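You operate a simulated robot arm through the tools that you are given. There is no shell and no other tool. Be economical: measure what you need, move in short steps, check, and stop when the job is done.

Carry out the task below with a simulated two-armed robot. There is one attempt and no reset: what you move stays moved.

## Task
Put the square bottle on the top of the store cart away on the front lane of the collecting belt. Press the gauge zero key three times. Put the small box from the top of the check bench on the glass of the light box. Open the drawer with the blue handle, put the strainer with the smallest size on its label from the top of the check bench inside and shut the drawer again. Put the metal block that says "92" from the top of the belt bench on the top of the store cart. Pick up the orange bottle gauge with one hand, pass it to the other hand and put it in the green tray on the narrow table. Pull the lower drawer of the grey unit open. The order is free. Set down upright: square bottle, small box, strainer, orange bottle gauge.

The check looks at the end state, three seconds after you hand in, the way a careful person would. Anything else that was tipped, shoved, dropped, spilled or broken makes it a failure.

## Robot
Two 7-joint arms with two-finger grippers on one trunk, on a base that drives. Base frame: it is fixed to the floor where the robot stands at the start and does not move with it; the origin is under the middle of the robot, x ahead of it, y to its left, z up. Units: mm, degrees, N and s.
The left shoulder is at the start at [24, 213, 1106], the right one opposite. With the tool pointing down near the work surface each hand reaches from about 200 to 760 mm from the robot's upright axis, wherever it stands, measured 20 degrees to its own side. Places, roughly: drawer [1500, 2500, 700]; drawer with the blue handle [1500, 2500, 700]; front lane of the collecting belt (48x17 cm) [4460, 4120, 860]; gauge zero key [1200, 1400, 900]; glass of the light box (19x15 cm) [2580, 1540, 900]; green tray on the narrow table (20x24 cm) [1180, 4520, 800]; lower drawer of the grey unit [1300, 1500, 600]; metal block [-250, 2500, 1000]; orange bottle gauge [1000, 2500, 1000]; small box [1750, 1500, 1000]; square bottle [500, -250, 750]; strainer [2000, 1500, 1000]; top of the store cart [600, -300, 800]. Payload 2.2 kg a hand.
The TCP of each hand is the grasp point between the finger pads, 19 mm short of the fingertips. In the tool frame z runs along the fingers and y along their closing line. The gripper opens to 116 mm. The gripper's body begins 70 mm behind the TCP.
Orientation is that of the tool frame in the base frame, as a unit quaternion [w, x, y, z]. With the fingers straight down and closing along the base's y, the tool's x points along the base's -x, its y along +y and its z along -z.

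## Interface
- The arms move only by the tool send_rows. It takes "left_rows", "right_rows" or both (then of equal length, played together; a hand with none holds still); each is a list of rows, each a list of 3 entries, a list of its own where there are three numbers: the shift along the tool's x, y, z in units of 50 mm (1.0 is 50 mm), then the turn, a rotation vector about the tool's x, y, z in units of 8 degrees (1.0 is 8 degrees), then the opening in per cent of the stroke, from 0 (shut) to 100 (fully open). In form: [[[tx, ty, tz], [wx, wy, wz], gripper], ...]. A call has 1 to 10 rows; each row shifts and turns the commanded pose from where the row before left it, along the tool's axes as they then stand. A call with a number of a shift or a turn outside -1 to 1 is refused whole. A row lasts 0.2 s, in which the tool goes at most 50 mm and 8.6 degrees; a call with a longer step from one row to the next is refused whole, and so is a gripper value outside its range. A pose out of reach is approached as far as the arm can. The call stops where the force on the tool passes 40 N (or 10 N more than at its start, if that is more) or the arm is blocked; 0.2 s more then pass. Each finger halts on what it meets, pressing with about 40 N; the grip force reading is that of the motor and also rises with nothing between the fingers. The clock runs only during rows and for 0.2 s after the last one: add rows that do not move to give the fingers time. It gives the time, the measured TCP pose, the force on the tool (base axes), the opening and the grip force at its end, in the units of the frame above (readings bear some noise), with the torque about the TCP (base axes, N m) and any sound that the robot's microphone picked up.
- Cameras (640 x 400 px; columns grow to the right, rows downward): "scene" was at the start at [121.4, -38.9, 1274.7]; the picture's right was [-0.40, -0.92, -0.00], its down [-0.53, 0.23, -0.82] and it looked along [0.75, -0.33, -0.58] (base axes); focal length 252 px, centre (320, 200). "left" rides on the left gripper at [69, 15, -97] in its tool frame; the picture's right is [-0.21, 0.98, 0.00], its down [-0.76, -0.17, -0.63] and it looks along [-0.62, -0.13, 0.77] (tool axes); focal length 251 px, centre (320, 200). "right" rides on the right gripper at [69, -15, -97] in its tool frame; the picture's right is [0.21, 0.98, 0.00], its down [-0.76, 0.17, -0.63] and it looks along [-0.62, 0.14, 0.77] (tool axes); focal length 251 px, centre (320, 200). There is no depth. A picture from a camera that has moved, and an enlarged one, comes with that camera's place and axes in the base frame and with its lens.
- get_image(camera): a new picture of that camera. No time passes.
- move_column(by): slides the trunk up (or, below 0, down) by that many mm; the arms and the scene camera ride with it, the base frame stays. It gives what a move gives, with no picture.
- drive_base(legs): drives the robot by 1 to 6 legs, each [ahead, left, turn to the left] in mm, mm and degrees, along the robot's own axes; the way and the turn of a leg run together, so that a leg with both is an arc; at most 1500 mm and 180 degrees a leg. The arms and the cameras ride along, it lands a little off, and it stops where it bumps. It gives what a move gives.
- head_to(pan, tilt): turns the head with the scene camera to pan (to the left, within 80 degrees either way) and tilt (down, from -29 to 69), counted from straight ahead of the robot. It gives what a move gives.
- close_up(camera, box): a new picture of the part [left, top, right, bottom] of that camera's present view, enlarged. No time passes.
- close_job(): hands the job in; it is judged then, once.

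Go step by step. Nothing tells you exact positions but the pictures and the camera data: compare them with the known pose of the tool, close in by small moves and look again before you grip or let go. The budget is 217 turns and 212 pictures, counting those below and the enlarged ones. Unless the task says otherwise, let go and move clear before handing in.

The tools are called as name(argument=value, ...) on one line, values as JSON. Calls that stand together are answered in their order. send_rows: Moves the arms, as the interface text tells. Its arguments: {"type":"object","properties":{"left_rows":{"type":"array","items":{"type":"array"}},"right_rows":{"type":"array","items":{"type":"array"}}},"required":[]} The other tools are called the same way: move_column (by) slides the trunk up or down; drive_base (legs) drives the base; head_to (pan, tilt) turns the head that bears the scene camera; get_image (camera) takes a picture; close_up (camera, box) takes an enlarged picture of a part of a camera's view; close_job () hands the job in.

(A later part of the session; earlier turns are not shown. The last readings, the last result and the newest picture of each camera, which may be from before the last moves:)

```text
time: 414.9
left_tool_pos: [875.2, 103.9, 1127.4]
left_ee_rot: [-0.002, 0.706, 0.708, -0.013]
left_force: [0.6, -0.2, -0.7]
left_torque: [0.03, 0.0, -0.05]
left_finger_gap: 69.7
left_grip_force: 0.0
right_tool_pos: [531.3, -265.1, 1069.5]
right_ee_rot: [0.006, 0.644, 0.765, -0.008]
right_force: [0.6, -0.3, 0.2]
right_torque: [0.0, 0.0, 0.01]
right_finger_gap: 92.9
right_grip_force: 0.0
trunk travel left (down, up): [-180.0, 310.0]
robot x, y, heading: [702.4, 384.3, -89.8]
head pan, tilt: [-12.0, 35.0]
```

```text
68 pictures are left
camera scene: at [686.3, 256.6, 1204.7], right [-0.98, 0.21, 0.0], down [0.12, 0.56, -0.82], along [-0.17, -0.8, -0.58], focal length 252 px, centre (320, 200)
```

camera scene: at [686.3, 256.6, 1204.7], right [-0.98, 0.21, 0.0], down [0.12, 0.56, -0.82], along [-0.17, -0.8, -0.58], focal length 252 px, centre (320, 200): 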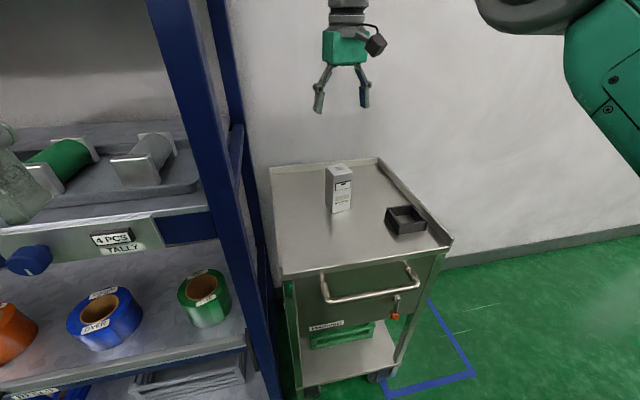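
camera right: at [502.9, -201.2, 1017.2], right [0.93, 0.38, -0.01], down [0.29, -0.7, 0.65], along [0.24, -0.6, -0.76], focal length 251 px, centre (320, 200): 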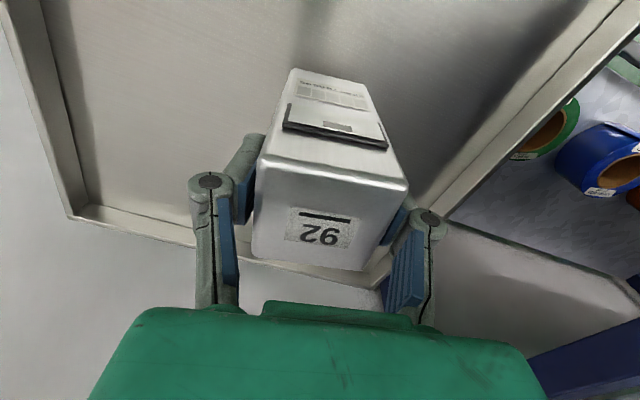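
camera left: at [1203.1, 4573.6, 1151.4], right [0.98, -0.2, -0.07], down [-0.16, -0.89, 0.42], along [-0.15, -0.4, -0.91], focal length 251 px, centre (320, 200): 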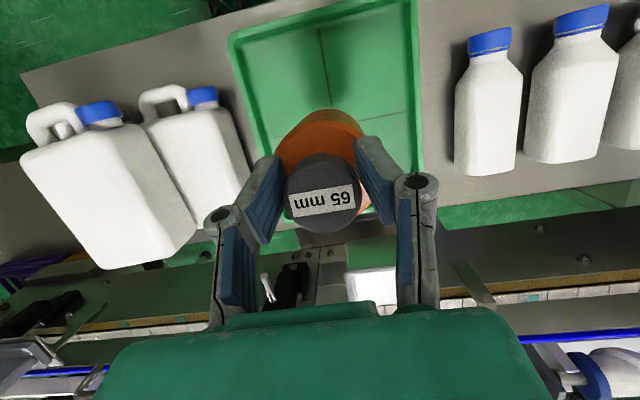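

The block is on the cart. Retract, turn to face the check bench and strafe to the small box.

send_rows(right_rows=[[[0.9, 0.22, 0], [0, 0, 0.27], 80], [[0.9, 0.22, 0], [0, 0, 0.27], 80], [[0.9, 0.22, 0], [0, 0, 0.27], 80], [[0.9, 0.22, 0], [0, 0, 0.27], 80], [[0.9, 0.22, 0], [0, 0, 0.27], 80], [[0.9, 0.22, 0], [0, 0, 0.1], 80]])

drive_base(legs=[[-250, 0, 0], [0, 0, 179.9], [0, -900, 0], [3, 0, 0], [-3, 0, 0], [3, 0, 0]])

head_to(pan=-15, tilt=28)

get_image(camera="scene")

get_image(camera="right")

```text
time: 416.3
left_tool_pos: [871.5, 105.3, 1129.0]
left_ee_rot: [0.001, 0.707, 0.707, -0.013]
left_force: [-0.7, 0.4, 0.3]
left_torque: [0.0, 0.05, -0.01]
left_finger_gap: 69.6
left_grip_force: 0.2
right_tool_pos: [570.0, 11.3, 1063.9]
right_ee_rot: [0.008, 0.717, 0.697, -0.007]
right_force: [0.2, 0.0, -0.1]
right_torque: [-0.05, -0.03, -0.01]
right_finger_gap: 92.9
right_grip_force: 0.1
trunk travel left (down, up): [-180.0, 310.0]
robot x, y, heading: [704.2, 386.5, -89.8]
head pan, tilt: [-12.0, 35.0]
```

```text
time: 430.8
left_tool_pos: [1445.1, 925.0, 1129.1]
left_ee_rot: [-0.014, 0.71, -0.704, -0.001]
left_force: [-0.1, -0.4, -0.7]
left_torque: [-0.06, 0.0, 0.04]
left_finger_gap: 69.2
left_grip_force: 0.1
right_tool_pos: [1744.8, 1021.5, 1062.0]
right_ee_rot: [0.008, -0.699, 0.715, 0.008]
right_force: [-0.2, -0.8, -0.8]
right_torque: [0.06, -0.01, 0.0]
right_finger_gap: 92.9
right_grip_force: 0.1
trunk travel left (down, up): [-180.0, 310.0]
robot x, y, heading: [1616.2, 644.3, 90.5]
head pan, tilt: [-12.0, 35.0]
```

```text
time: 431.5
left_tool_pos: [1441.6, 924.0, 1128.1]
left_ee_rot: [-0.014, 0.71, -0.704, 0.0]
left_force: [-0.5, 1.2, -1.4]
left_torque: [-0.01, -0.03, 0.04]
left_finger_gap: 69.9
left_grip_force: 0.0
right_tool_pos: [1742.2, 1019.5, 1063.4]
right_ee_rot: [0.009, -0.699, 0.715, 0.007]
right_force: [-0.4, -0.5, -0.6]
right_torque: [0.0, -0.01, 0.03]
right_finger_gap: 93.1
right_grip_force: 0.0
trunk travel left (down, up): [-180.0, 310.0]
robot x, y, heading: [1616.6, 645.5, 90.7]
head pan, tilt: [-15.0, 28.0]
```

```text
67 pictures are left
camera scene: at [1632.2, 772.4, 1215.8], right [0.97, -0.25, 0.0], down [-0.12, -0.46, -0.88], along [0.22, 0.85, -0.47], focal length 252 px, centre (320, 200)
```

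scene: 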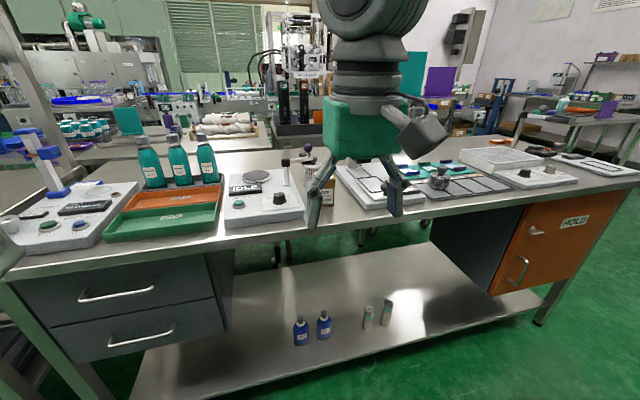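

```text
66 pictures are left
camera right: at [1755.8, 948.1, 1158.4], right [-0.98, -0.19, -0.01], down [-0.15, 0.75, 0.65], along [-0.12, 0.64, -0.76], focal length 251 px, centre (320, 200)
```

right: 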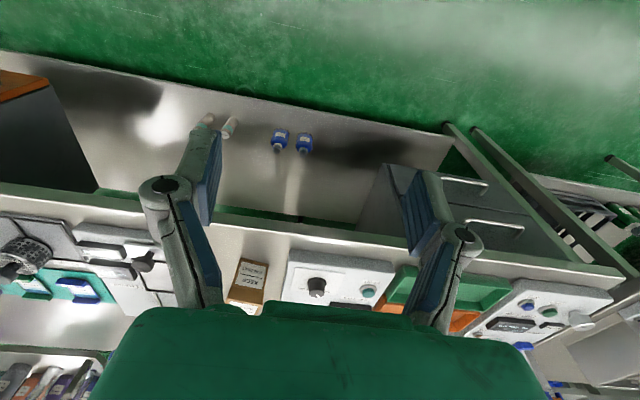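

The small box is near (1805,1400). Drive 150 mm closer and measure.

drive_base(legs=[[150, 0, -0.6], [3, 0, 0], [-3, 0, 0], [3, 0, 0], [-3, 0, 0]])

head_to(pan=-22, tilt=35)

get_image(camera="right")

get_image(camera="scene")

```text
time: 434.1
left_tool_pos: [1448.4, 1077.6, 1128.3]
left_ee_rot: [0.013, -0.707, 0.707, 0.001]
left_force: [-0.2, -0.3, -0.3]
left_torque: [0.01, -0.03, -0.02]
left_finger_gap: 70.0
left_grip_force: 0.1
right_tool_pos: [1748.3, 1170.8, 1062.9]
right_ee_rot: [0.008, -0.695, 0.719, 0.007]
right_force: [-0.3, -0.2, 0.5]
right_torque: [-0.02, 0.0, -0.01]
right_finger_gap: 92.9
right_grip_force: 0.0
trunk travel left (down, up): [-180.0, 310.0]
robot x, y, heading: [1615.1, 795.2, 89.9]
head pan, tilt: [-15.0, 28.0]
```

```text
time: 434.8
left_tool_pos: [1447.4, 1075.3, 1129.8]
left_ee_rot: [0.015, -0.706, 0.708, 0.002]
left_force: [0.0, -0.2, 0.4]
left_torque: [0.01, -0.02, 0.0]
left_finger_gap: 69.5
left_grip_force: 0.0
right_tool_pos: [1747.4, 1168.0, 1064.1]
right_ee_rot: [0.008, -0.695, 0.719, 0.008]
right_force: [-0.5, 0.5, 0.7]
right_torque: [0.0, 0.01, 0.05]
right_finger_gap: 93.1
right_grip_force: 0.0
trunk travel left (down, up): [-180.0, 310.0]
robot x, y, heading: [1618.6, 795.4, 90.0]
head pan, tilt: [-22.0, 35.0]
```

```text
65 pictures are left
camera right: at [1761.8, 1096.1, 1158.7], right [-0.98, -0.18, 0.0], down [-0.14, 0.75, 0.65], along [-0.12, 0.64, -0.76], focal length 251 px, centre (320, 200)
```

right: 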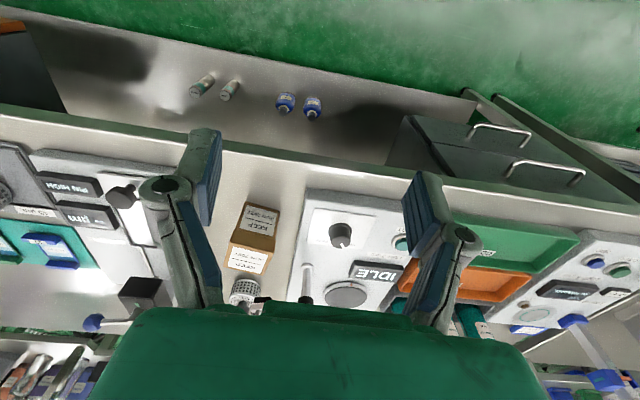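

```text
64 pictures are left
camera scene: at [1645.7, 916.9, 1204.9], right [0.93, -0.38, 0.0], down [-0.22, -0.53, -0.82], along [0.31, 0.76, -0.57], focal length 252 px, centre (320, 200)
```

scene: 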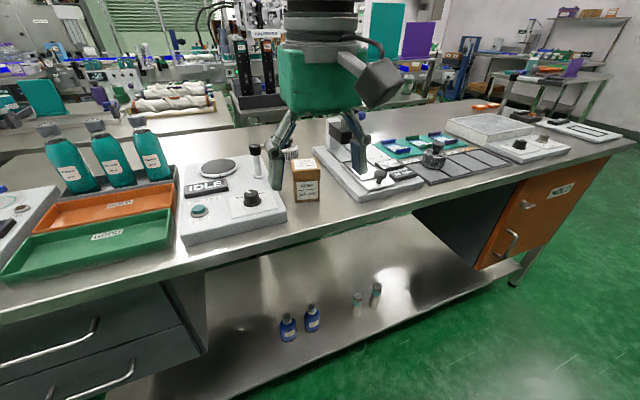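

close_up(camera="right", box=[200, 180, 320, 310])

close_up(camera="scene", box=[250, 120, 470, 220])

```text
3.08 times, centred on (260, 245) of right
camera zoom: at [1761.8, 1096.1, 1158.7], right [-0.98, -0.18, 0.0], down [-0.14, 0.75, 0.65], along [-0.12, 0.64, -0.76], focal length 774 px, centre (505, 62)
```

zoom: 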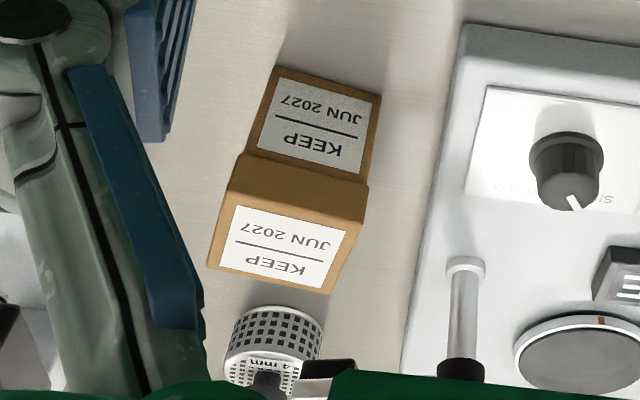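

```text
2.91 times, centred on (360, 170) of scene
camera zoom: at [1645.7, 916.9, 1204.9], right [0.93, -0.38, 0.0], down [-0.22, -0.53, -0.82], along [0.31, 0.76, -0.57], focal length 733 px, centre (204, 287)
```

zoom: 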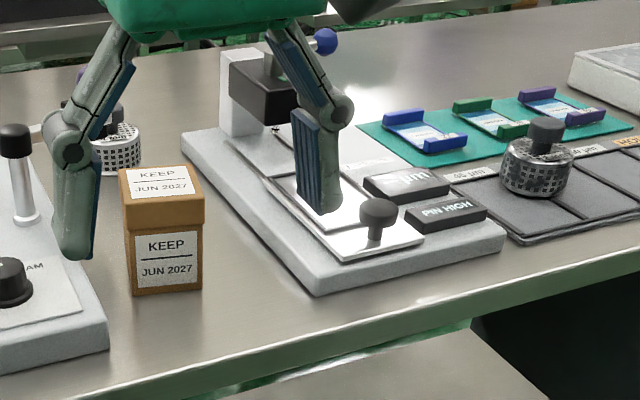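

Box top centre (1808.6,1411.5,941), yaw ≈-12.6°; behind it a "…4 mm" strainer. Move above the box and align.

send_rows(right_rows=[[[-0.818, -0.176, 0], [0, 0, 0], 85], [[-0.818, -0.176, 0], [0, 0, 0], 85], [[-0.818, -0.176, 0], [0, 0, 0], 85], [[-0.818, -0.176, 0], [0, 0, 0], 85], [[-0.818, -0.176, 0], [0, 0, 0.66], 85], [[-0.818, -0.176, 0], [0, 0, 0.66], 85], [[0, 0, 0.6], [0, 0, 0], 85], [[0, 0, 0.6], [0, 0, 0], 85], [[0, 0, 0], [0, 0, 0], 85]])

get_image(camera="right")

close_up(camera="scene", box=[230, 100, 430, 220])

```text
time: 436.8
left_tool_pos: [1447.7, 1074.7, 1130.2]
left_ee_rot: [0.013, -0.706, 0.708, 0.001]
left_force: [0.5, -0.5, -0.1]
left_torque: [0.03, -0.02, -0.02]
left_finger_gap: 69.5
left_grip_force: 0.1
right_tool_pos: [1813.5, 1411.8, 1009.6]
right_ee_rot: [0.007, -0.626, 0.78, 0.01]
right_force: [0.0, 0.8, 0.2]
right_torque: [0.02, -0.01, 0.0]
right_finger_gap: 98.7
right_grip_force: 0.0
trunk travel left (down, up): [-180.0, 310.0]
robot x, y, heading: [1612.7, 793.8, 89.9]
head pan, tilt: [-22.0, 35.0]
```

```text
61 pictures are left
camera right: at [1812.8, 1339.3, 1104.3], right [-1.0, 0.0, 0.0], down [0.0, 0.76, 0.65], along [0.0, 0.65, -0.76], focal length 251 px, centre (320, 200)
```

right: 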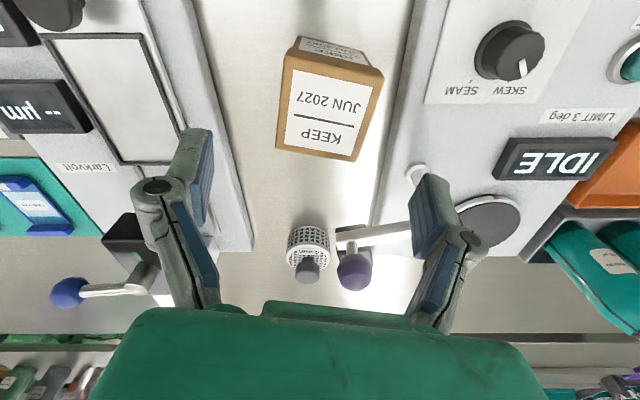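

```text
3.20 times, centred on (330, 160) of scene
camera zoom: at [1645.5, 918.3, 1204.8], right [0.93, -0.38, 0.0], down [-0.22, -0.53, -0.82], along [0.31, 0.76, -0.58], focal length 807 px, centre (288, 328)
```

zoom: 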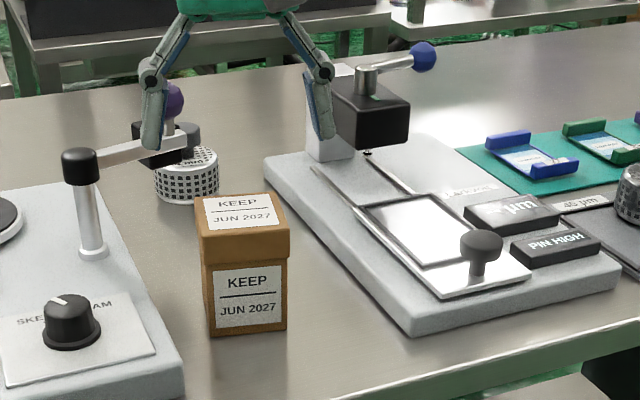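

Aligned; small correction and descend to z≈917, then grip.

send_rows(right_rows=[[[0.17, 0.04, 0.2], [0, 0, 0], 85], [[0, 0, 0.6], [0, 0, 0], 85], [[0, 0, 0.6], [0, 0, 0], 85], [[0, 0, 0.42], [0, 0, 0], 85], [[0, 0, 0], [0, 0, 0], 75], [[0, 0, 0], [0, 0, 0], 62], [[0, 0, 0], [0, 0, 0], 50], [[0, 0, 0], [0, 0, 0], 40], [[0, 0, 0], [0, 0, 0], 35], [[0, 0, 0], [0, 0, 0], 35]])

get_image(camera="right")

```text
time: 439.0
left_tool_pos: [1448.3, 1075.5, 1130.3]
left_ee_rot: [0.013, -0.707, 0.708, 0.001]
left_force: [-0.5, 0.5, 0.5]
left_torque: [0.0, -0.01, -0.01]
left_finger_gap: 69.3
left_grip_force: 0.0
right_tool_pos: [1808.7, 1405.2, 918.9]
right_ee_rot: [0.007, -0.626, 0.78, 0.009]
right_force: [0.7, 0.1, 0.6]
right_torque: [-0.04, -0.16, -0.02]
right_finger_gap: 58.8
right_grip_force: 40.1
trunk travel left (down, up): [-180.0, 310.0]
robot x, y, heading: [1616.8, 794.9, 89.9]
head pan, tilt: [-22.0, 35.0]
```

```text
59 pictures are left
camera right: at [1809.2, 1333.0, 1013.1], right [-1.0, 0.0, 0.0], down [0.0, 0.76, 0.65], along [0.0, 0.65, -0.76], focal length 251 px, centre (320, 200)
```

right: 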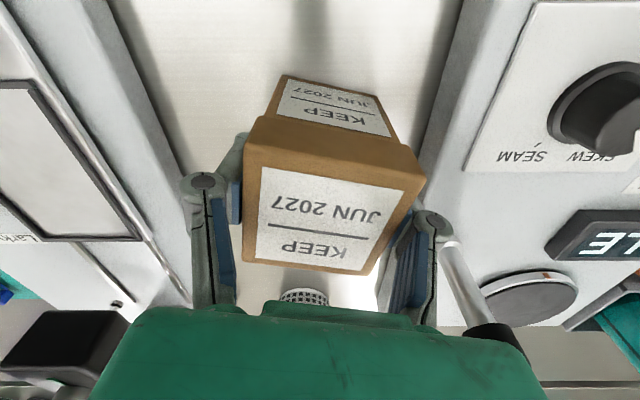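

Box gripped. Lift, draw back, and strafe to the light box.

send_rows(right_rows=[[[0, 0, -0.5], [0, 0, 0], 30], [[0, 0, -0.8], [0, 0, 0], 30], [[0, 0, -0.9], [0, 0, 0], 30], [[0, 0, -0.9], [0, 0, 0], 30], [[0.9, 0, 0], [0, 0, 0], 30], [[0.9, 0, 0], [0, 0, 0], 30], [[0.9, 0, 0], [0, 0, 0], 30], [[0.9, 0, 0], [0, 0, 0], 30], [[0, 0, 0], [0, 0, 0], 30]])

drive_base(legs=[[0, -775, 0], [60, 0, 0], [3, 0, 0], [-3, 0, 0], [3, 0, 0], [-3, 0, 0]])

head_to(pan=-15, tilt=32)

get_image(camera="scene")

get_image(camera="right")

```text
time: 441.0
left_tool_pos: [1447.5, 1077.9, 1129.0]
left_ee_rot: [0.013, -0.706, 0.708, 0.001]
left_force: [-0.1, 0.6, 0.4]
left_torque: [-0.05, -0.03, -0.01]
left_finger_gap: 69.5
left_grip_force: 0.1
right_tool_pos: [1769.3, 1228.6, 1069.4]
right_ee_rot: [0.006, -0.626, 0.78, 0.009]
right_force: [0.1, 0.0, -2.6]
right_torque: [-0.03, -0.03, -0.01]
right_finger_gap: 59.1
right_grip_force: 40.2
trunk travel left (down, up): [-180.0, 310.0]
robot x, y, heading: [1614.7, 798.2, 89.9]
head pan, tilt: [-22.0, 35.0]
```

```text
time: 447.0
left_tool_pos: [2221.8, 1134.1, 1129.2]
left_ee_rot: [0.013, -0.707, 0.707, 0.001]
left_force: [0.7, -0.3, -0.1]
left_torque: [0.0, 0.0, -0.01]
left_finger_gap: 69.5
left_grip_force: 0.1
right_tool_pos: [2544.0, 1285.9, 1070.4]
right_ee_rot: [0.006, -0.626, 0.779, 0.008]
right_force: [0.8, 0.3, -2.7]
right_torque: [0.02, 0.01, 0.0]
right_finger_gap: 59.2
right_grip_force: 39.5
trunk travel left (down, up): [-180.0, 310.0]
robot x, y, heading: [2390.6, 851.8, 90.1]
head pan, tilt: [-22.0, 35.0]
```

```text
time: 447.6
left_tool_pos: [2221.8, 1131.7, 1130.8]
left_ee_rot: [0.014, -0.706, 0.708, 0.001]
left_force: [-0.5, -1.2, -0.1]
left_torque: [-0.02, 0.0, 0.02]
left_finger_gap: 69.8
left_grip_force: 0.0
right_tool_pos: [2543.3, 1282.0, 1070.2]
right_ee_rot: [0.007, -0.627, 0.779, 0.009]
right_force: [-0.3, 0.1, -2.3]
right_torque: [0.01, 0.01, 0.04]
right_finger_gap: 59.1
right_grip_force: 40.2
trunk travel left (down, up): [-180.0, 310.0]
robot x, y, heading: [2390.4, 854.9, 90.0]
head pan, tilt: [-15.0, 32.0]
```

```text
58 pictures are left
camera scene: at [2409.9, 980.4, 1209.4], right [0.97, -0.26, 0.0], down [-0.14, -0.51, -0.85], along [0.22, 0.82, -0.53], focal length 252 px, centre (320, 200)
```

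scene: 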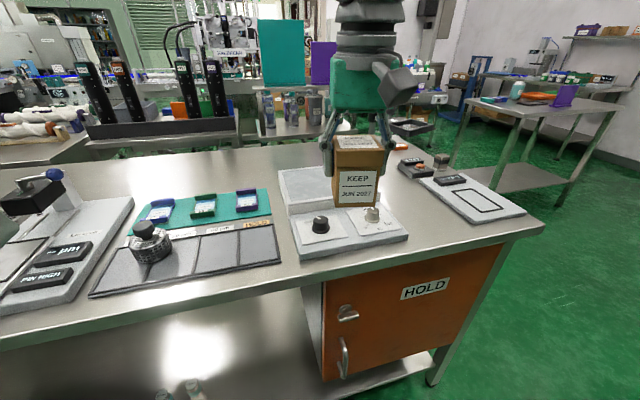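

```text
57 pictures are left
camera right: at [2543.5, 1209.4, 1165.1], right [-1.0, 0.0, 0.0], down [0.0, 0.76, 0.65], along [0.0, 0.65, -0.76], focal length 251 px, centre (320, 200)
```

right: 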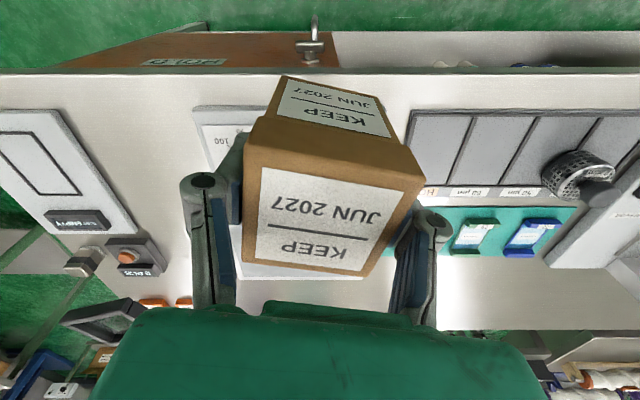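

The light-box glass is around (2580,1540,900). Move the box over it.

send_rows(right_rows=[[[-0.7, 0.05, 0], [0, 0, 0], 30], [[-0.9, 0.07, 0], [0, 0, 0], 30], [[-0.9, 0.07, 0], [0, 0, 0], 30], [[-0.9, 0.07, 0], [0, 0, 0], 30], [[-0.9, 0.07, 0], [0, 0, 0], 30], [[-0.9, 0.06, 0], [0, 0, 0], 30], [[0, 0, 0], [0, 0, 0], 30]])

get_image(camera="scene")

get_image(camera="right")

```text
time: 449.2
left_tool_pos: [2223.0, 1127.9, 1131.7]
left_ee_rot: [0.015, -0.706, 0.708, 0.003]
left_force: [-0.3, -0.3, 0.8]
left_torque: [0.03, 0.0, -0.02]
left_finger_gap: 69.4
left_grip_force: 0.1
right_tool_pos: [2579.7, 1529.6, 1080.1]
right_ee_rot: [0.009, -0.627, 0.779, 0.011]
right_force: [-0.2, -0.4, -2.3]
right_torque: [0.08, 0.02, -0.03]
right_finger_gap: 59.3
right_grip_force: 39.3
right hand out of reach, approached as far as the arm can: row 6
trunk travel left (down, up): [-180.0, 310.0]
robot x, y, heading: [2385.6, 853.3, 89.7]
head pan, tilt: [-15.0, 32.0]
```

```text
56 pictures are left
camera scene: at [2410.8, 979.0, 1209.8], right [0.97, -0.26, 0.0], down [-0.14, -0.51, -0.85], along [0.22, 0.82, -0.53], focal length 252 px, centre (320, 200)
```

scene: 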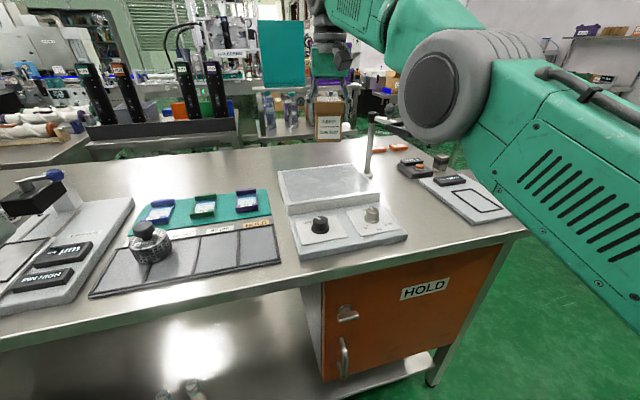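

```text
55 pictures are left
camera right: at [2579.6, 1455.4, 1174.0], right [-1.0, 0.0, 0.0], down [0.0, 0.76, 0.65], along [0.0, 0.65, -0.76], focal length 251 px, centre (320, 200)
```

right: 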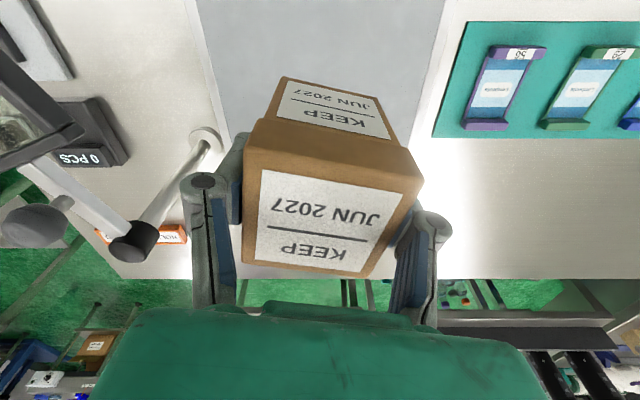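

TCP is over the glass centre. Descend.

send_rows(right_rows=[[[0, 0, 0.5], [0, 0, 0], 30], [[0, 0, 0.6], [0, 0, 0], 30], [[0, 0, 0.5], [0, 0, 0], 30], [[0, 0, 0.3], [0, 0, 0], 30], [[0, 0, 0], [0, 0, 0], 30]])

close_up(camera="scene", box=[260, 80, 420, 260])

```text
time: 450.4
left_tool_pos: [2222.2, 1131.7, 1129.9]
left_ee_rot: [0.015, -0.707, 0.707, 0.001]
left_force: [-0.1, 0.1, 0.1]
left_torque: [0.01, 0.0, 0.01]
left_finger_gap: 69.5
left_grip_force: 0.1
right_tool_pos: [2581.1, 1535.1, 980.7]
right_ee_rot: [0.008, -0.627, 0.779, 0.01]
right_force: [-0.6, 0.4, -2.7]
right_torque: [-0.01, 0.01, 0.01]
right_finger_gap: 59.0
right_grip_force: 40.1
trunk travel left (down, up): [-180.0, 310.0]
robot x, y, heading: [2390.6, 853.9, 89.6]
head pan, tilt: [-15.0, 32.0]
```

```text
2.22 times, centred on (340, 170) of scene
camera zoom: at [2410.3, 982.8, 1209.2], right [0.97, -0.26, 0.0], down [-0.14, -0.52, -0.85], along [0.22, 0.82, -0.53], focal length 560 px, centre (276, 267)
```

zoom: 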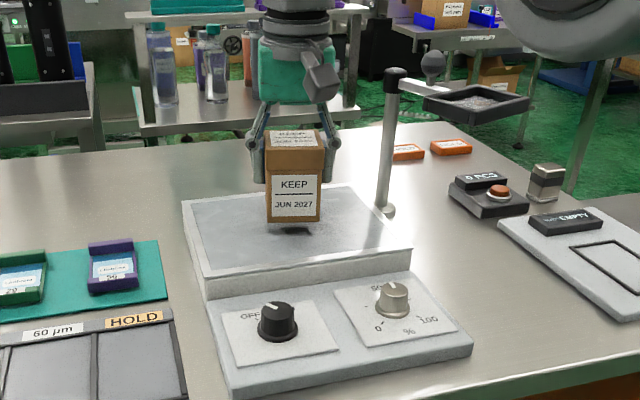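

send_rows(right_rows=[[[0, 0, 0.14], [0, 0, 0], 30], [[0, 0, 0.1], [0, 0, 0], 30], [[0, 0, 0], [0, 0, 0], 30]])

send_rows(right_rows=[[[0, 0, 0.08], [0, 0, 0], 30], [[0, 0, 0], [0, 0, 0], 30]])

send_rows(right_rows=[[[0, 0, 0.08], [0, 0, 0], 30], [[0, 0, 0], [0, 0, 0], 30]])

close_up(camera="scene", box=[260, 80, 420, 260])

```text
time: 451.2
left_tool_pos: [2221.7, 1131.7, 1130.2]
left_ee_rot: [0.014, -0.706, 0.708, 0.002]
left_force: [0.3, -0.1, -0.4]
left_torque: [0.01, 0.03, 0.0]
left_finger_gap: 69.6
left_grip_force: 0.1
right_tool_pos: [2579.9, 1534.1, 968.5]
right_ee_rot: [0.007, -0.627, 0.779, 0.008]
right_force: [0.8, 0.7, -2.8]
right_torque: [-0.01, -0.01, 0.01]
right_finger_gap: 58.9
right_grip_force: 40.1
trunk travel left (down, up): [-180.0, 310.0]
robot x, y, heading: [2389.9, 852.6, 90.0]
head pan, tilt: [-15.0, 32.0]
```

```text
time: 451.9
left_tool_pos: [2222.1, 1131.2, 1129.7]
left_ee_rot: [0.015, -0.706, 0.708, 0.002]
left_force: [0.3, 0.6, -0.2]
left_torque: [0.01, 0.0, -0.01]
left_finger_gap: 69.3
left_grip_force: 0.0
right_tool_pos: [2580.0, 1534.7, 964.9]
right_ee_rot: [0.008, -0.627, 0.779, 0.009]
right_force: [-0.2, 1.1, -3.1]
right_torque: [0.0, 0.03, -0.02]
right_finger_gap: 58.9
right_grip_force: 39.9
trunk travel left (down, up): [-180.0, 310.0]
robot x, y, heading: [2387.7, 853.1, 89.7]
head pan, tilt: [-15.0, 32.0]
```

```text
time: 452.4
left_tool_pos: [2220.8, 1130.6, 1130.4]
left_ee_rot: [0.015, -0.706, 0.708, 0.002]
left_force: [-0.1, -0.5, -0.6]
left_torque: [-0.01, -0.02, -0.02]
left_finger_gap: 69.7
left_grip_force: 0.1
right_tool_pos: [2581.0, 1533.6, 963.6]
right_ee_rot: [0.009, -0.627, 0.779, 0.011]
right_force: [1.3, 0.5, 9.8]
right_torque: [-0.35, -0.27, 0.08]
right_finger_gap: 59.0
right_grip_force: 39.9
trunk travel left (down, up): [-180.0, 310.0]
robot x, y, heading: [2389.5, 852.2, 89.9]
head pan, tilt: [-15.0, 32.0]
```

```text
2.22 times, centred on (340, 170) of scene
camera zoom: at [2409.8, 980.9, 1209.6], right [0.97, -0.26, 0.0], down [-0.14, -0.51, -0.85], along [0.22, 0.82, -0.53], focal length 560 px, centre (276, 267)
```

zoom: 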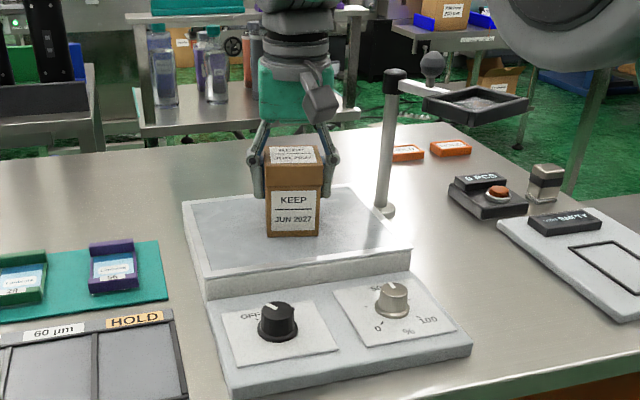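

Contact with the glass. Release, rise and draw back.

send_rows(right_rows=[[[0, 0, -0.01], [0, 0, 0], 45], [[0, 0, 0], [0, 0, 0], 58], [[0, 0, 0], [0, 0, 0], 72], [[0, 0, 0], [0, 0, 0], 80], [[0, 0, -0.4], [0, 0, 0], 80], [[0, 0, -0.8], [0, 0, 0], 80], [[0, 0, -0.8], [0, 0, 0], 80], [[0.6, 0, -0.2], [0, 0, 0], 80], [[0.9, 0, 0], [0, 0, 0], 80], [[0.9, 0, 0], [0, 0, 0], 80]])

send_rows(right_rows=[[[0.9, 0, 0], [0, 0, -0.6], 80], [[0.9, 0, 0], [0, 0, -0.6], 80], [[0.9, 0, 0], [0, 0, 0], 80]])

head_to(pan=8, tilt=38)

get_image(camera="scene")

close_up(camera="scene", box=[60, 100, 300, 240])

```text
time: 454.6
left_tool_pos: [2220.9, 1129.9, 1130.1]
left_ee_rot: [0.017, -0.707, 0.707, 0.002]
left_force: [-0.1, -0.1, 0.4]
left_torque: [-0.02, 0.02, 0.0]
left_finger_gap: 69.6
left_grip_force: 0.1
right_tool_pos: [2553.5, 1412.1, 1070.3]
right_ee_rot: [0.008, -0.627, 0.779, 0.01]
right_force: [0.6, -1.0, 0.7]
right_torque: [0.03, 0.0, 0.0]
right_finger_gap: 92.7
right_grip_force: 0.1
trunk travel left (down, up): [-180.0, 310.0]
robot x, y, heading: [2390.7, 855.9, 89.9]
head pan, tilt: [-15.0, 32.0]
```

```text
time: 455.4
left_tool_pos: [2221.3, 1129.8, 1129.9]
left_ee_rot: [0.015, -0.706, 0.708, 0.002]
left_force: [0.0, -0.5, -0.3]
left_torque: [0.03, -0.01, -0.02]
left_finger_gap: 69.7
left_grip_force: 0.0
right_tool_pos: [2537.3, 1278.1, 1065.5]
right_ee_rot: [0.01, -0.69, 0.724, 0.009]
right_force: [-0.6, 0.1, 0.9]
right_torque: [0.02, -0.01, 0.03]
right_finger_gap: 93.0
right_grip_force: 0.0
trunk travel left (down, up): [-180.0, 310.0]
robot x, y, heading: [2388.6, 851.9, 89.7]
head pan, tilt: [-15.0, 32.0]
```

```text
time: 456.3
left_tool_pos: [2221.3, 1131.2, 1130.0]
left_ee_rot: [0.015, -0.707, 0.707, 0.003]
left_force: [0.1, -0.6, 1.0]
left_torque: [0.01, 0.01, -0.02]
left_finger_gap: 69.6
left_grip_force: 0.1
right_tool_pos: [2537.8, 1280.7, 1064.3]
right_ee_rot: [0.008, -0.69, 0.724, 0.01]
right_force: [-0.7, 0.0, 0.7]
right_torque: [-0.03, -0.01, 0.04]
right_finger_gap: 92.8
right_grip_force: 0.0
trunk travel left (down, up): [-180.0, 310.0]
robot x, y, heading: [2389.4, 850.0, 89.8]
head pan, tilt: [8.0, 38.0]
```

```text
52 pictures are left
camera scene: at [2374.7, 979.5, 1200.2], right [0.99, 0.14, 0.0], down [0.09, -0.61, -0.79], along [-0.11, 0.78, -0.62], focal length 252 px, centre (320, 200)
```

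scene: 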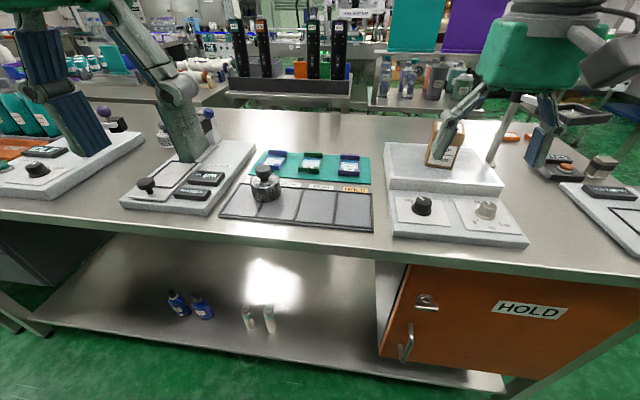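

```text
2.67 times, centred on (180, 170) of scene
camera zoom: at [2374.7, 979.5, 1200.2], right [0.99, 0.14, 0.0], down [0.09, -0.61, -0.79], along [-0.11, 0.78, -0.62], focal length 672 px, centre (693, 280)
```

zoom: 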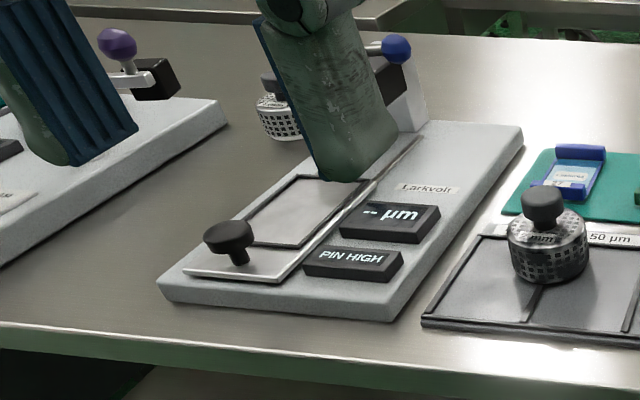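

Two strainers: one on the dark slotted mat, one further back left. Read both labels.

close_up(camera="scene", box=[245, 160, 290, 205])

close_up(camera="scene", box=[148, 115, 178, 155])

```text
8.89 times, centred on (268, 182) of scene
camera zoom: at [2374.7, 979.5, 1200.2], right [0.99, 0.14, 0.0], down [0.09, -0.61, -0.79], along [-0.11, 0.78, -0.62], focal length 2241 px, centre (787, 356)
```

zoom: 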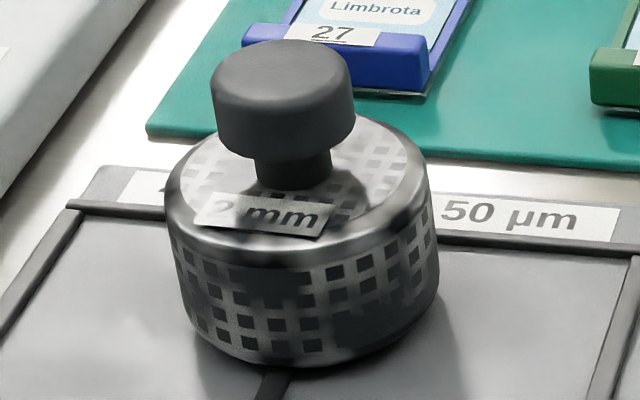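

```text
10.00 times, centred on (163, 135) of scene
camera zoom: at [2374.7, 979.5, 1200.2], right [0.99, 0.14, 0.0], down [0.09, -0.61, -0.79], along [-0.11, 0.78, -0.62], focal length 2521 px, centre (1890, 850)
```

zoom: 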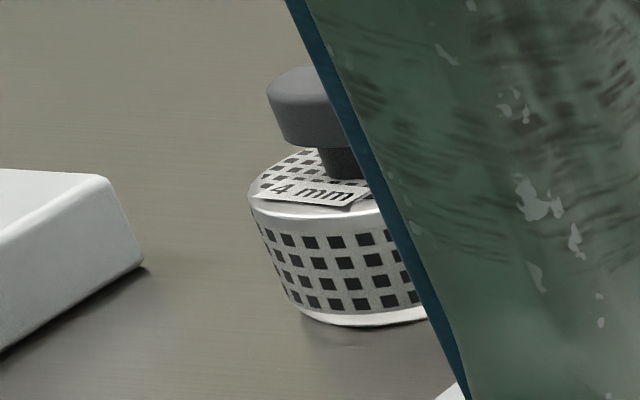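

close_up(camera="scene", box=[540, 110, 640, 210])

close_up(camera="scene", box=[90, 90, 230, 200])

```text
4.00 times, centred on (590, 160) of scene
camera zoom: at [2374.7, 979.5, 1200.2], right [0.99, 0.14, 0.0], down [0.09, -0.61, -0.79], along [-0.11, 0.78, -0.62], focal length 1008 px, centre (-760, 360)
```

zoom: 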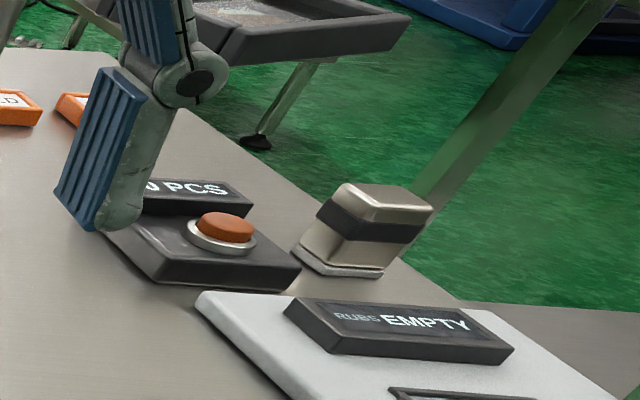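

```text
3.64 times, centred on (160, 145) of scene
camera zoom: at [2374.7, 979.5, 1200.2], right [0.99, 0.14, 0.0], down [0.09, -0.61, -0.79], along [-0.11, 0.78, -0.62], focal length 917 px, centre (902, 400)
```

zoom: 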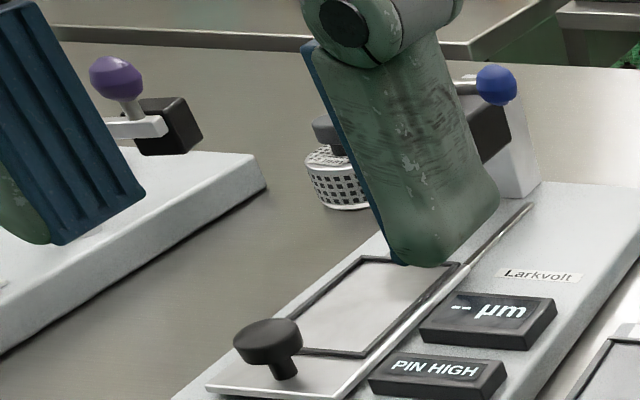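

Only "2 mm" and "4 mm" strainers exist, so 2 mm it is. Before fetching it, I'll open the grey unit's lower drawer (handle ≈(1292,1300,555)): drive there, lower the trunk.

drive_base(legs=[[-200, 0, 0], [0, 930, 0], [3, 0, 0], [-3, 0, 0], [3, 0, 0]])

move_column(by=-170)

send_rows(left_rows=[[[0, 0, 0], [0.6, -0.6, -0.6], 80], [[0, 0, 0], [0.6, -0.6, -0.6], 80], [[0, 0, 0], [0.6, -0.6, -0.6], 80], [[0, 0, 0], [0.6, -0.6, -0.6], 80], [[0, 0, 0], [0.6, -0.6, -0.6], 80], [[0, 0, 0], [0.6, -0.6, -0.6], 80], [[0, 0, 0], [0.6, -0.6, -0.6], 80]])

send_rows(left_rows=[[[0, 0, 0], [0.6, -0.6, -0.6], 80], [[0, 0, 0], [0.6, -0.6, -0.6], 80], [[0, 0, 0], [0.6, -0.6, -0.6], 80], [[0, 0, 0], [0.6, -0.6, -0.6], 80], [[0, 0, 0], [0.6, -0.6, -0.6], 80], [[0, 0, 0], [0.6, -0.6, -0.6], 80], [[0, 0, 0], [0.6, -0.6, -0.6], 80], [[0, 0, 0], [0.26, -0.26, -0.26], 80]])

head_to(pan=12, tilt=40)

get_image(camera="scene")

```text
time: 463.3
left_tool_pos: [1302.5, 942.2, 1128.9]
left_ee_rot: [0.015, -0.703, 0.711, 0.002]
left_force: [-1.0, -0.1, 0.5]
left_torque: [-0.01, 0.0, 0.02]
left_finger_gap: 69.8
left_grip_force: 0.0
right_tool_pos: [1619.2, 1089.0, 1065.2]
right_ee_rot: [0.008, -0.686, 0.727, 0.008]
right_force: [0.8, -0.6, -0.1]
right_torque: [0.0, 0.0, 0.02]
right_finger_gap: 92.6
right_grip_force: 0.0
trunk travel left (down, up): [-180.0, 310.0]
robot x, y, heading: [1466.9, 663.2, 89.3]
head pan, tilt: [8.0, 38.0]
```

```text
time: 465.2
left_tool_pos: [1302.1, 941.5, 959.4]
left_ee_rot: [0.015, -0.703, 0.711, 0.002]
left_force: [-0.2, -0.4, 0.7]
left_torque: [0.05, -0.01, -0.01]
left_finger_gap: 69.7
left_grip_force: 0.1
right_tool_pos: [1618.4, 1087.2, 894.8]
right_ee_rot: [0.009, -0.685, 0.728, 0.009]
right_force: [-0.8, -0.7, 0.1]
right_torque: [0.0, 0.02, 0.03]
right_finger_gap: 92.6
right_grip_force: 0.1
trunk travel left (down, up): [-10.0, 480.0]
robot x, y, heading: [1466.0, 659.6, 89.4]
head pan, tilt: [8.0, 38.0]
```

```text
time: 466.8
left_tool_pos: [1304.2, 947.8, 972.2]
left_ee_rot: [-0.411, 0.809, -0.42, 0.005]
left_force: [0.3, -0.8, 0.9]
left_torque: [0.02, -0.02, 0.0]
left_finger_gap: 93.0
left_grip_force: 0.0
left hand out of reach, approached as far as the arm can: row 7
right_tool_pos: [1619.5, 1086.9, 894.3]
right_ee_rot: [0.008, -0.686, 0.727, 0.01]
right_force: [0.0, -0.9, 0.4]
right_torque: [-0.02, 0.0, -0.01]
right_finger_gap: 92.9
right_grip_force: 0.1
trunk travel left (down, up): [-10.0, 480.0]
robot x, y, heading: [1469.8, 660.0, 89.4]
head pan, tilt: [8.0, 38.0]
```

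```text
time: 468.6
left_tool_pos: [1333.8, 979.9, 1042.5]
left_ee_rot: [-0.595, 0.778, -0.2, 0.008]
left_force: [0.2, 0.5, 0.0]
left_torque: [-0.01, 0.0, 0.01]
left_finger_gap: 92.7
left_grip_force: 0.1
left hand out of reach, approached as far as the arm can: row 1, 2, 3, 4, 5, 6, 7, 8
right_tool_pos: [1619.0, 1086.8, 896.2]
right_ee_rot: [0.008, -0.686, 0.728, 0.009]
right_force: [0.9, 0.4, 0.1]
right_torque: [0.0, -0.01, -0.03]
right_finger_gap: 93.0
right_grip_force: 0.1
trunk travel left (down, up): [-10.0, 480.0]
robot x, y, heading: [1470.3, 661.4, 89.2]
head pan, tilt: [8.0, 38.0]
```

```text
time: 469.2
left_tool_pos: [1334.4, 981.5, 1043.6]
left_ee_rot: [-0.595, 0.778, -0.2, 0.008]
left_force: [0.0, 0.3, -0.3]
left_torque: [0.01, 0.0, 0.0]
left_finger_gap: 92.8
left_grip_force: 0.1
right_tool_pos: [1619.2, 1086.8, 894.7]
right_ee_rot: [0.009, -0.686, 0.728, 0.01]
right_force: [0.6, 0.5, -0.4]
right_torque: [0.02, 0.0, 0.01]
right_finger_gap: 92.7
right_grip_force: 0.1
trunk travel left (down, up): [-10.0, 480.0]
robot x, y, heading: [1466.3, 662.3, 89.2]
head pan, tilt: [12.0, 40.0]
```

```text
46 pictures are left
camera scene: at [1447.8, 786.7, 1027.3], right [0.98, 0.2, 0.0], down [0.13, -0.63, -0.76], along [-0.15, 0.75, -0.64], focal length 252 px, centre (320, 200)
```

scene: 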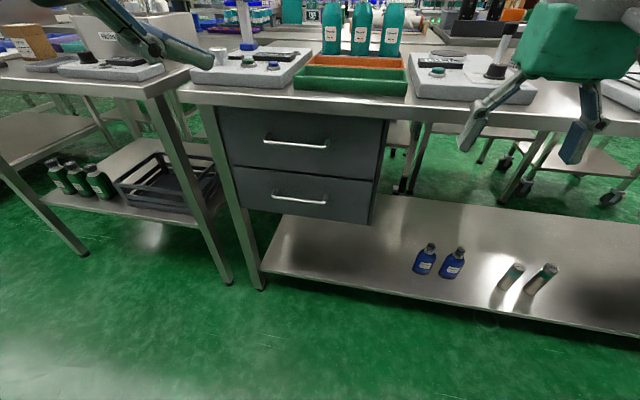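

The left hand nearly reached the horizontal pose; lower it in front of the drawer where it should be reachable, then finish the rotation.

send_rows(left_rows=[[[0.027, 0.78, 0.51], [0, 0, 0], 80], [[0.027, 0.78, 0.51], [0, 0, 0], 80], [[0.027, 0.78, 0.51], [0, 0, 0], 80], [[0.027, 0.78, 0.51], [0, 0, 0], 80], [[0.027, 0.78, 0.51], [0, 0, 0], 80], [[0.027, 0.78, 0.51], [0, 0, 0], 80], [[0.027, 0.78, 0.51], [0, 0, 0], 80], [[0.027, 0.78, 0.51], [0, 0, 0], 80], [[0.027, 0.78, 0.51], [0, 0, 0], 80]])

send_rows(left_rows=[[[0, 0, 0], [0.53, -0.6, -0.56], 80], [[0, 0, 0], [0.53, -0.6, -0.56], 80], [[0, 0, 0], [0.53, -0.6, -0.56], 80], [[0, 0, 0], [0.27, -0.33, -0.3], 80], [[0, 0, 0], [0, 0, 0], 80]])

get_image(camera="scene")

get_image(camera="left")

```text
time: 471.2
left_tool_pos: [1348.1, 1181.1, 780.1]
left_ee_rot: [-0.585, 0.785, -0.202, 0.006]
left_force: [-1.2, 0.3, 0.7]
left_torque: [-0.01, -0.03, 0.0]
left_finger_gap: 92.9
left_grip_force: 0.1
left hand out of reach, approached as far as the arm can: row 1, 2, 3, 4, 5, 8, 9
right_tool_pos: [1620.1, 1087.4, 894.5]
right_ee_rot: [0.009, -0.685, 0.728, 0.009]
right_force: [-0.2, -0.6, -0.2]
right_torque: [0.0, -0.04, -0.03]
right_finger_gap: 92.9
right_grip_force: 0.1
trunk travel left (down, up): [-10.0, 480.0]
robot x, y, heading: [1468.3, 663.2, 89.4]
head pan, tilt: [12.0, 40.0]
```

```text
time: 472.4
left_tool_pos: [1328.2, 1174.8, 963.5]
left_ee_rot: [-0.7, 0.714, -0.002, 0.001]
left_force: [0.0, 1.0, 0.4]
left_torque: [0.01, -0.02, -0.04]
left_finger_gap: 92.8
left_grip_force: 0.1
left hand out of reach, approached as far as the arm can: row 1, 2, 3, 4
right_tool_pos: [1619.3, 1087.6, 895.0]
right_ee_rot: [0.008, -0.686, 0.728, 0.01]
right_force: [-0.4, 0.2, 0.5]
right_torque: [0.03, -0.01, 0.03]
right_finger_gap: 92.8
right_grip_force: 0.0
trunk travel left (down, up): [-10.0, 480.0]
robot x, y, heading: [1467.1, 664.4, 89.4]
head pan, tilt: [12.0, 40.0]
```

```text
45 pictures are left
camera scene: at [1448.1, 788.0, 1027.1], right [0.98, 0.2, 0.0], down [0.13, -0.63, -0.76], along [-0.15, 0.75, -0.65], focal length 252 px, centre (320, 200)
```

scene: 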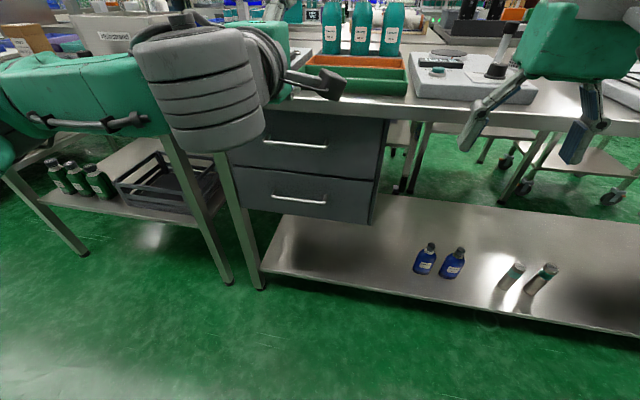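

```text
44 pictures are left
camera left: at [1396.3, 1078.3, 950.2], right [-0.22, -0.02, -0.98], down [-0.76, -0.63, 0.18], along [-0.62, 0.78, 0.12], focal length 251 px, centre (320, 200)
```

left: 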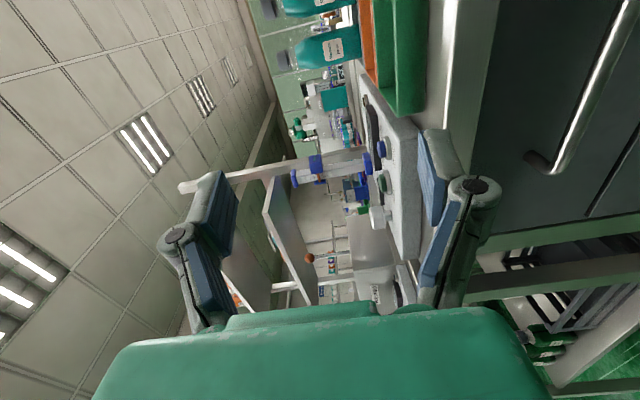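

Horizontal pose reached exactly. Now descend in this orientation.

send_rows(left_rows=[[[-0.08, 0.9, -0.15], [0, 0, 0], 80], [[-0.08, 0.9, -0.15], [0, 0, 0], 80], [[-0.08, 0.9, -0.15], [0, 0, 0], 80], [[-0.08, 0.9, -0.15], [0, 0, 0], 80], [[-0.08, 0.9, -0.15], [0, 0, 0], 80], [[-0.08, 0.9, -0.1], [0, 0, 0], 80], [[-0.08, 0.9, 0], [0, 0, 0], 80], [[-0.08, 0.8, 0], [0, 0, 0], 80], [[0, 0, 0], [0, 0, 0], 80]])

get_image(camera="scene")

```text
time: 474.4
left_tool_pos: [1282.0, 1137.9, 951.4]
left_ee_rot: [-0.704, 0.71, 0.0, 0.0]
left_force: [0.9, -0.3, 0.1]
left_torque: [0.01, 0.01, -0.01]
left_finger_gap: 92.7
left_grip_force: 0.0
left hand out of reach, approached as far as the arm can: row 1, 2, 3, 4, 5, 6, 7, 8
right_tool_pos: [1618.9, 1087.8, 893.7]
right_ee_rot: [0.009, -0.686, 0.728, 0.009]
right_force: [0.1, -0.6, -0.7]
right_torque: [0.02, 0.0, -0.02]
right_finger_gap: 92.7
right_grip_force: 0.2
trunk travel left (down, up): [-10.0, 480.0]
robot x, y, heading: [1468.7, 665.3, 89.3]
head pan, tilt: [12.0, 40.0]
```

```text
43 pictures are left
camera scene: at [1447.6, 787.8, 1027.1], right [0.98, 0.2, 0.0], down [0.13, -0.63, -0.76], along [-0.15, 0.75, -0.65], focal length 252 px, centre (320, 200)
```

scene: 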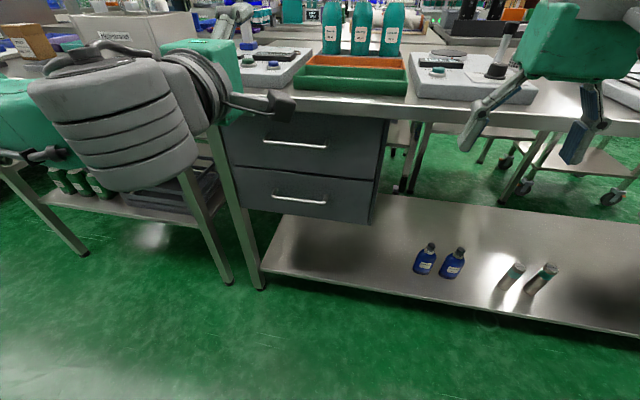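

The horizontal pose doesn't go lower. I'll use the 48° forward-down pose (closing sideways) and grip the handle's right leg behind the bar instead. Reorient the left hand.

send_rows(left_rows=[[[0, 0, -0.4], [-0.342, 0.342, 0.892], 80], [[0, 0, 0], [-0.342, 0.342, 0.892], 80], [[0, 0, 0], [-0.342, 0.342, 0.892], 80], [[0, 0, 0], [-0.342, 0.342, 0.892], 80], [[0, 0, 0], [-0.342, 0.342, 0.892], 80], [[0, 0, 0], [-0.342, 0.342, 0.892], 80]])

send_rows(left_rows=[[[0, 0, 0], [-0.342, 0.342, 0.892], 60], [[0, 0, 0], [-0.342, 0.342, 0.892], 60], [[0, 0, 0], [-0.342, 0.342, 0.892], 60], [[0, 0, 0], [-0.342, 0.342, 0.892], 60], [[0, 0, 0], [-0.342, 0.342, 0.892], 60], [[0, 0, 0], [-0.342, 0.342, 0.892], 60], [[0, 0, 0], [0, 0, 0], 60]])

```text
time: 475.9
left_tool_pos: [1288.0, 1132.2, 958.0]
left_ee_rot: [-0.545, 0.743, -0.354, -0.158]
left_force: [-0.5, -0.3, -0.3]
left_torque: [-0.01, -0.03, 0.02]
left_finger_gap: 92.9
left_grip_force: 0.1
left hand out of reach, approached as far as the arm can: row 1
right_tool_pos: [1619.4, 1087.4, 894.5]
right_ee_rot: [0.009, -0.686, 0.728, 0.01]
right_force: [-0.3, 0.7, 0.5]
right_torque: [-0.01, 0.01, 0.03]
right_finger_gap: 93.2
right_grip_force: 0.1
trunk travel left (down, up): [-10.0, 480.0]
robot x, y, heading: [1465.8, 663.8, 89.4]
head pan, tilt: [12.0, 40.0]
```

```text
time: 477.4
left_tool_pos: [1287.7, 1132.2, 957.1]
left_ee_rot: [-0.286, 0.647, -0.646, -0.287]
left_force: [0.0, 0.2, -0.7]
left_torque: [-0.01, 0.01, 0.02]
left_finger_gap: 69.4
left_grip_force: 0.1
right_tool_pos: [1618.2, 1088.0, 895.0]
right_ee_rot: [0.009, -0.686, 0.727, 0.009]
right_force: [0.4, 0.9, 0.2]
right_torque: [-0.02, 0.0, -0.02]
right_finger_gap: 92.8
right_grip_force: 0.1
trunk travel left (down, up): [-10.0, 480.0]
robot x, y, heading: [1467.1, 663.7, 89.5]
head pan, tilt: [12.0, 40.0]
```

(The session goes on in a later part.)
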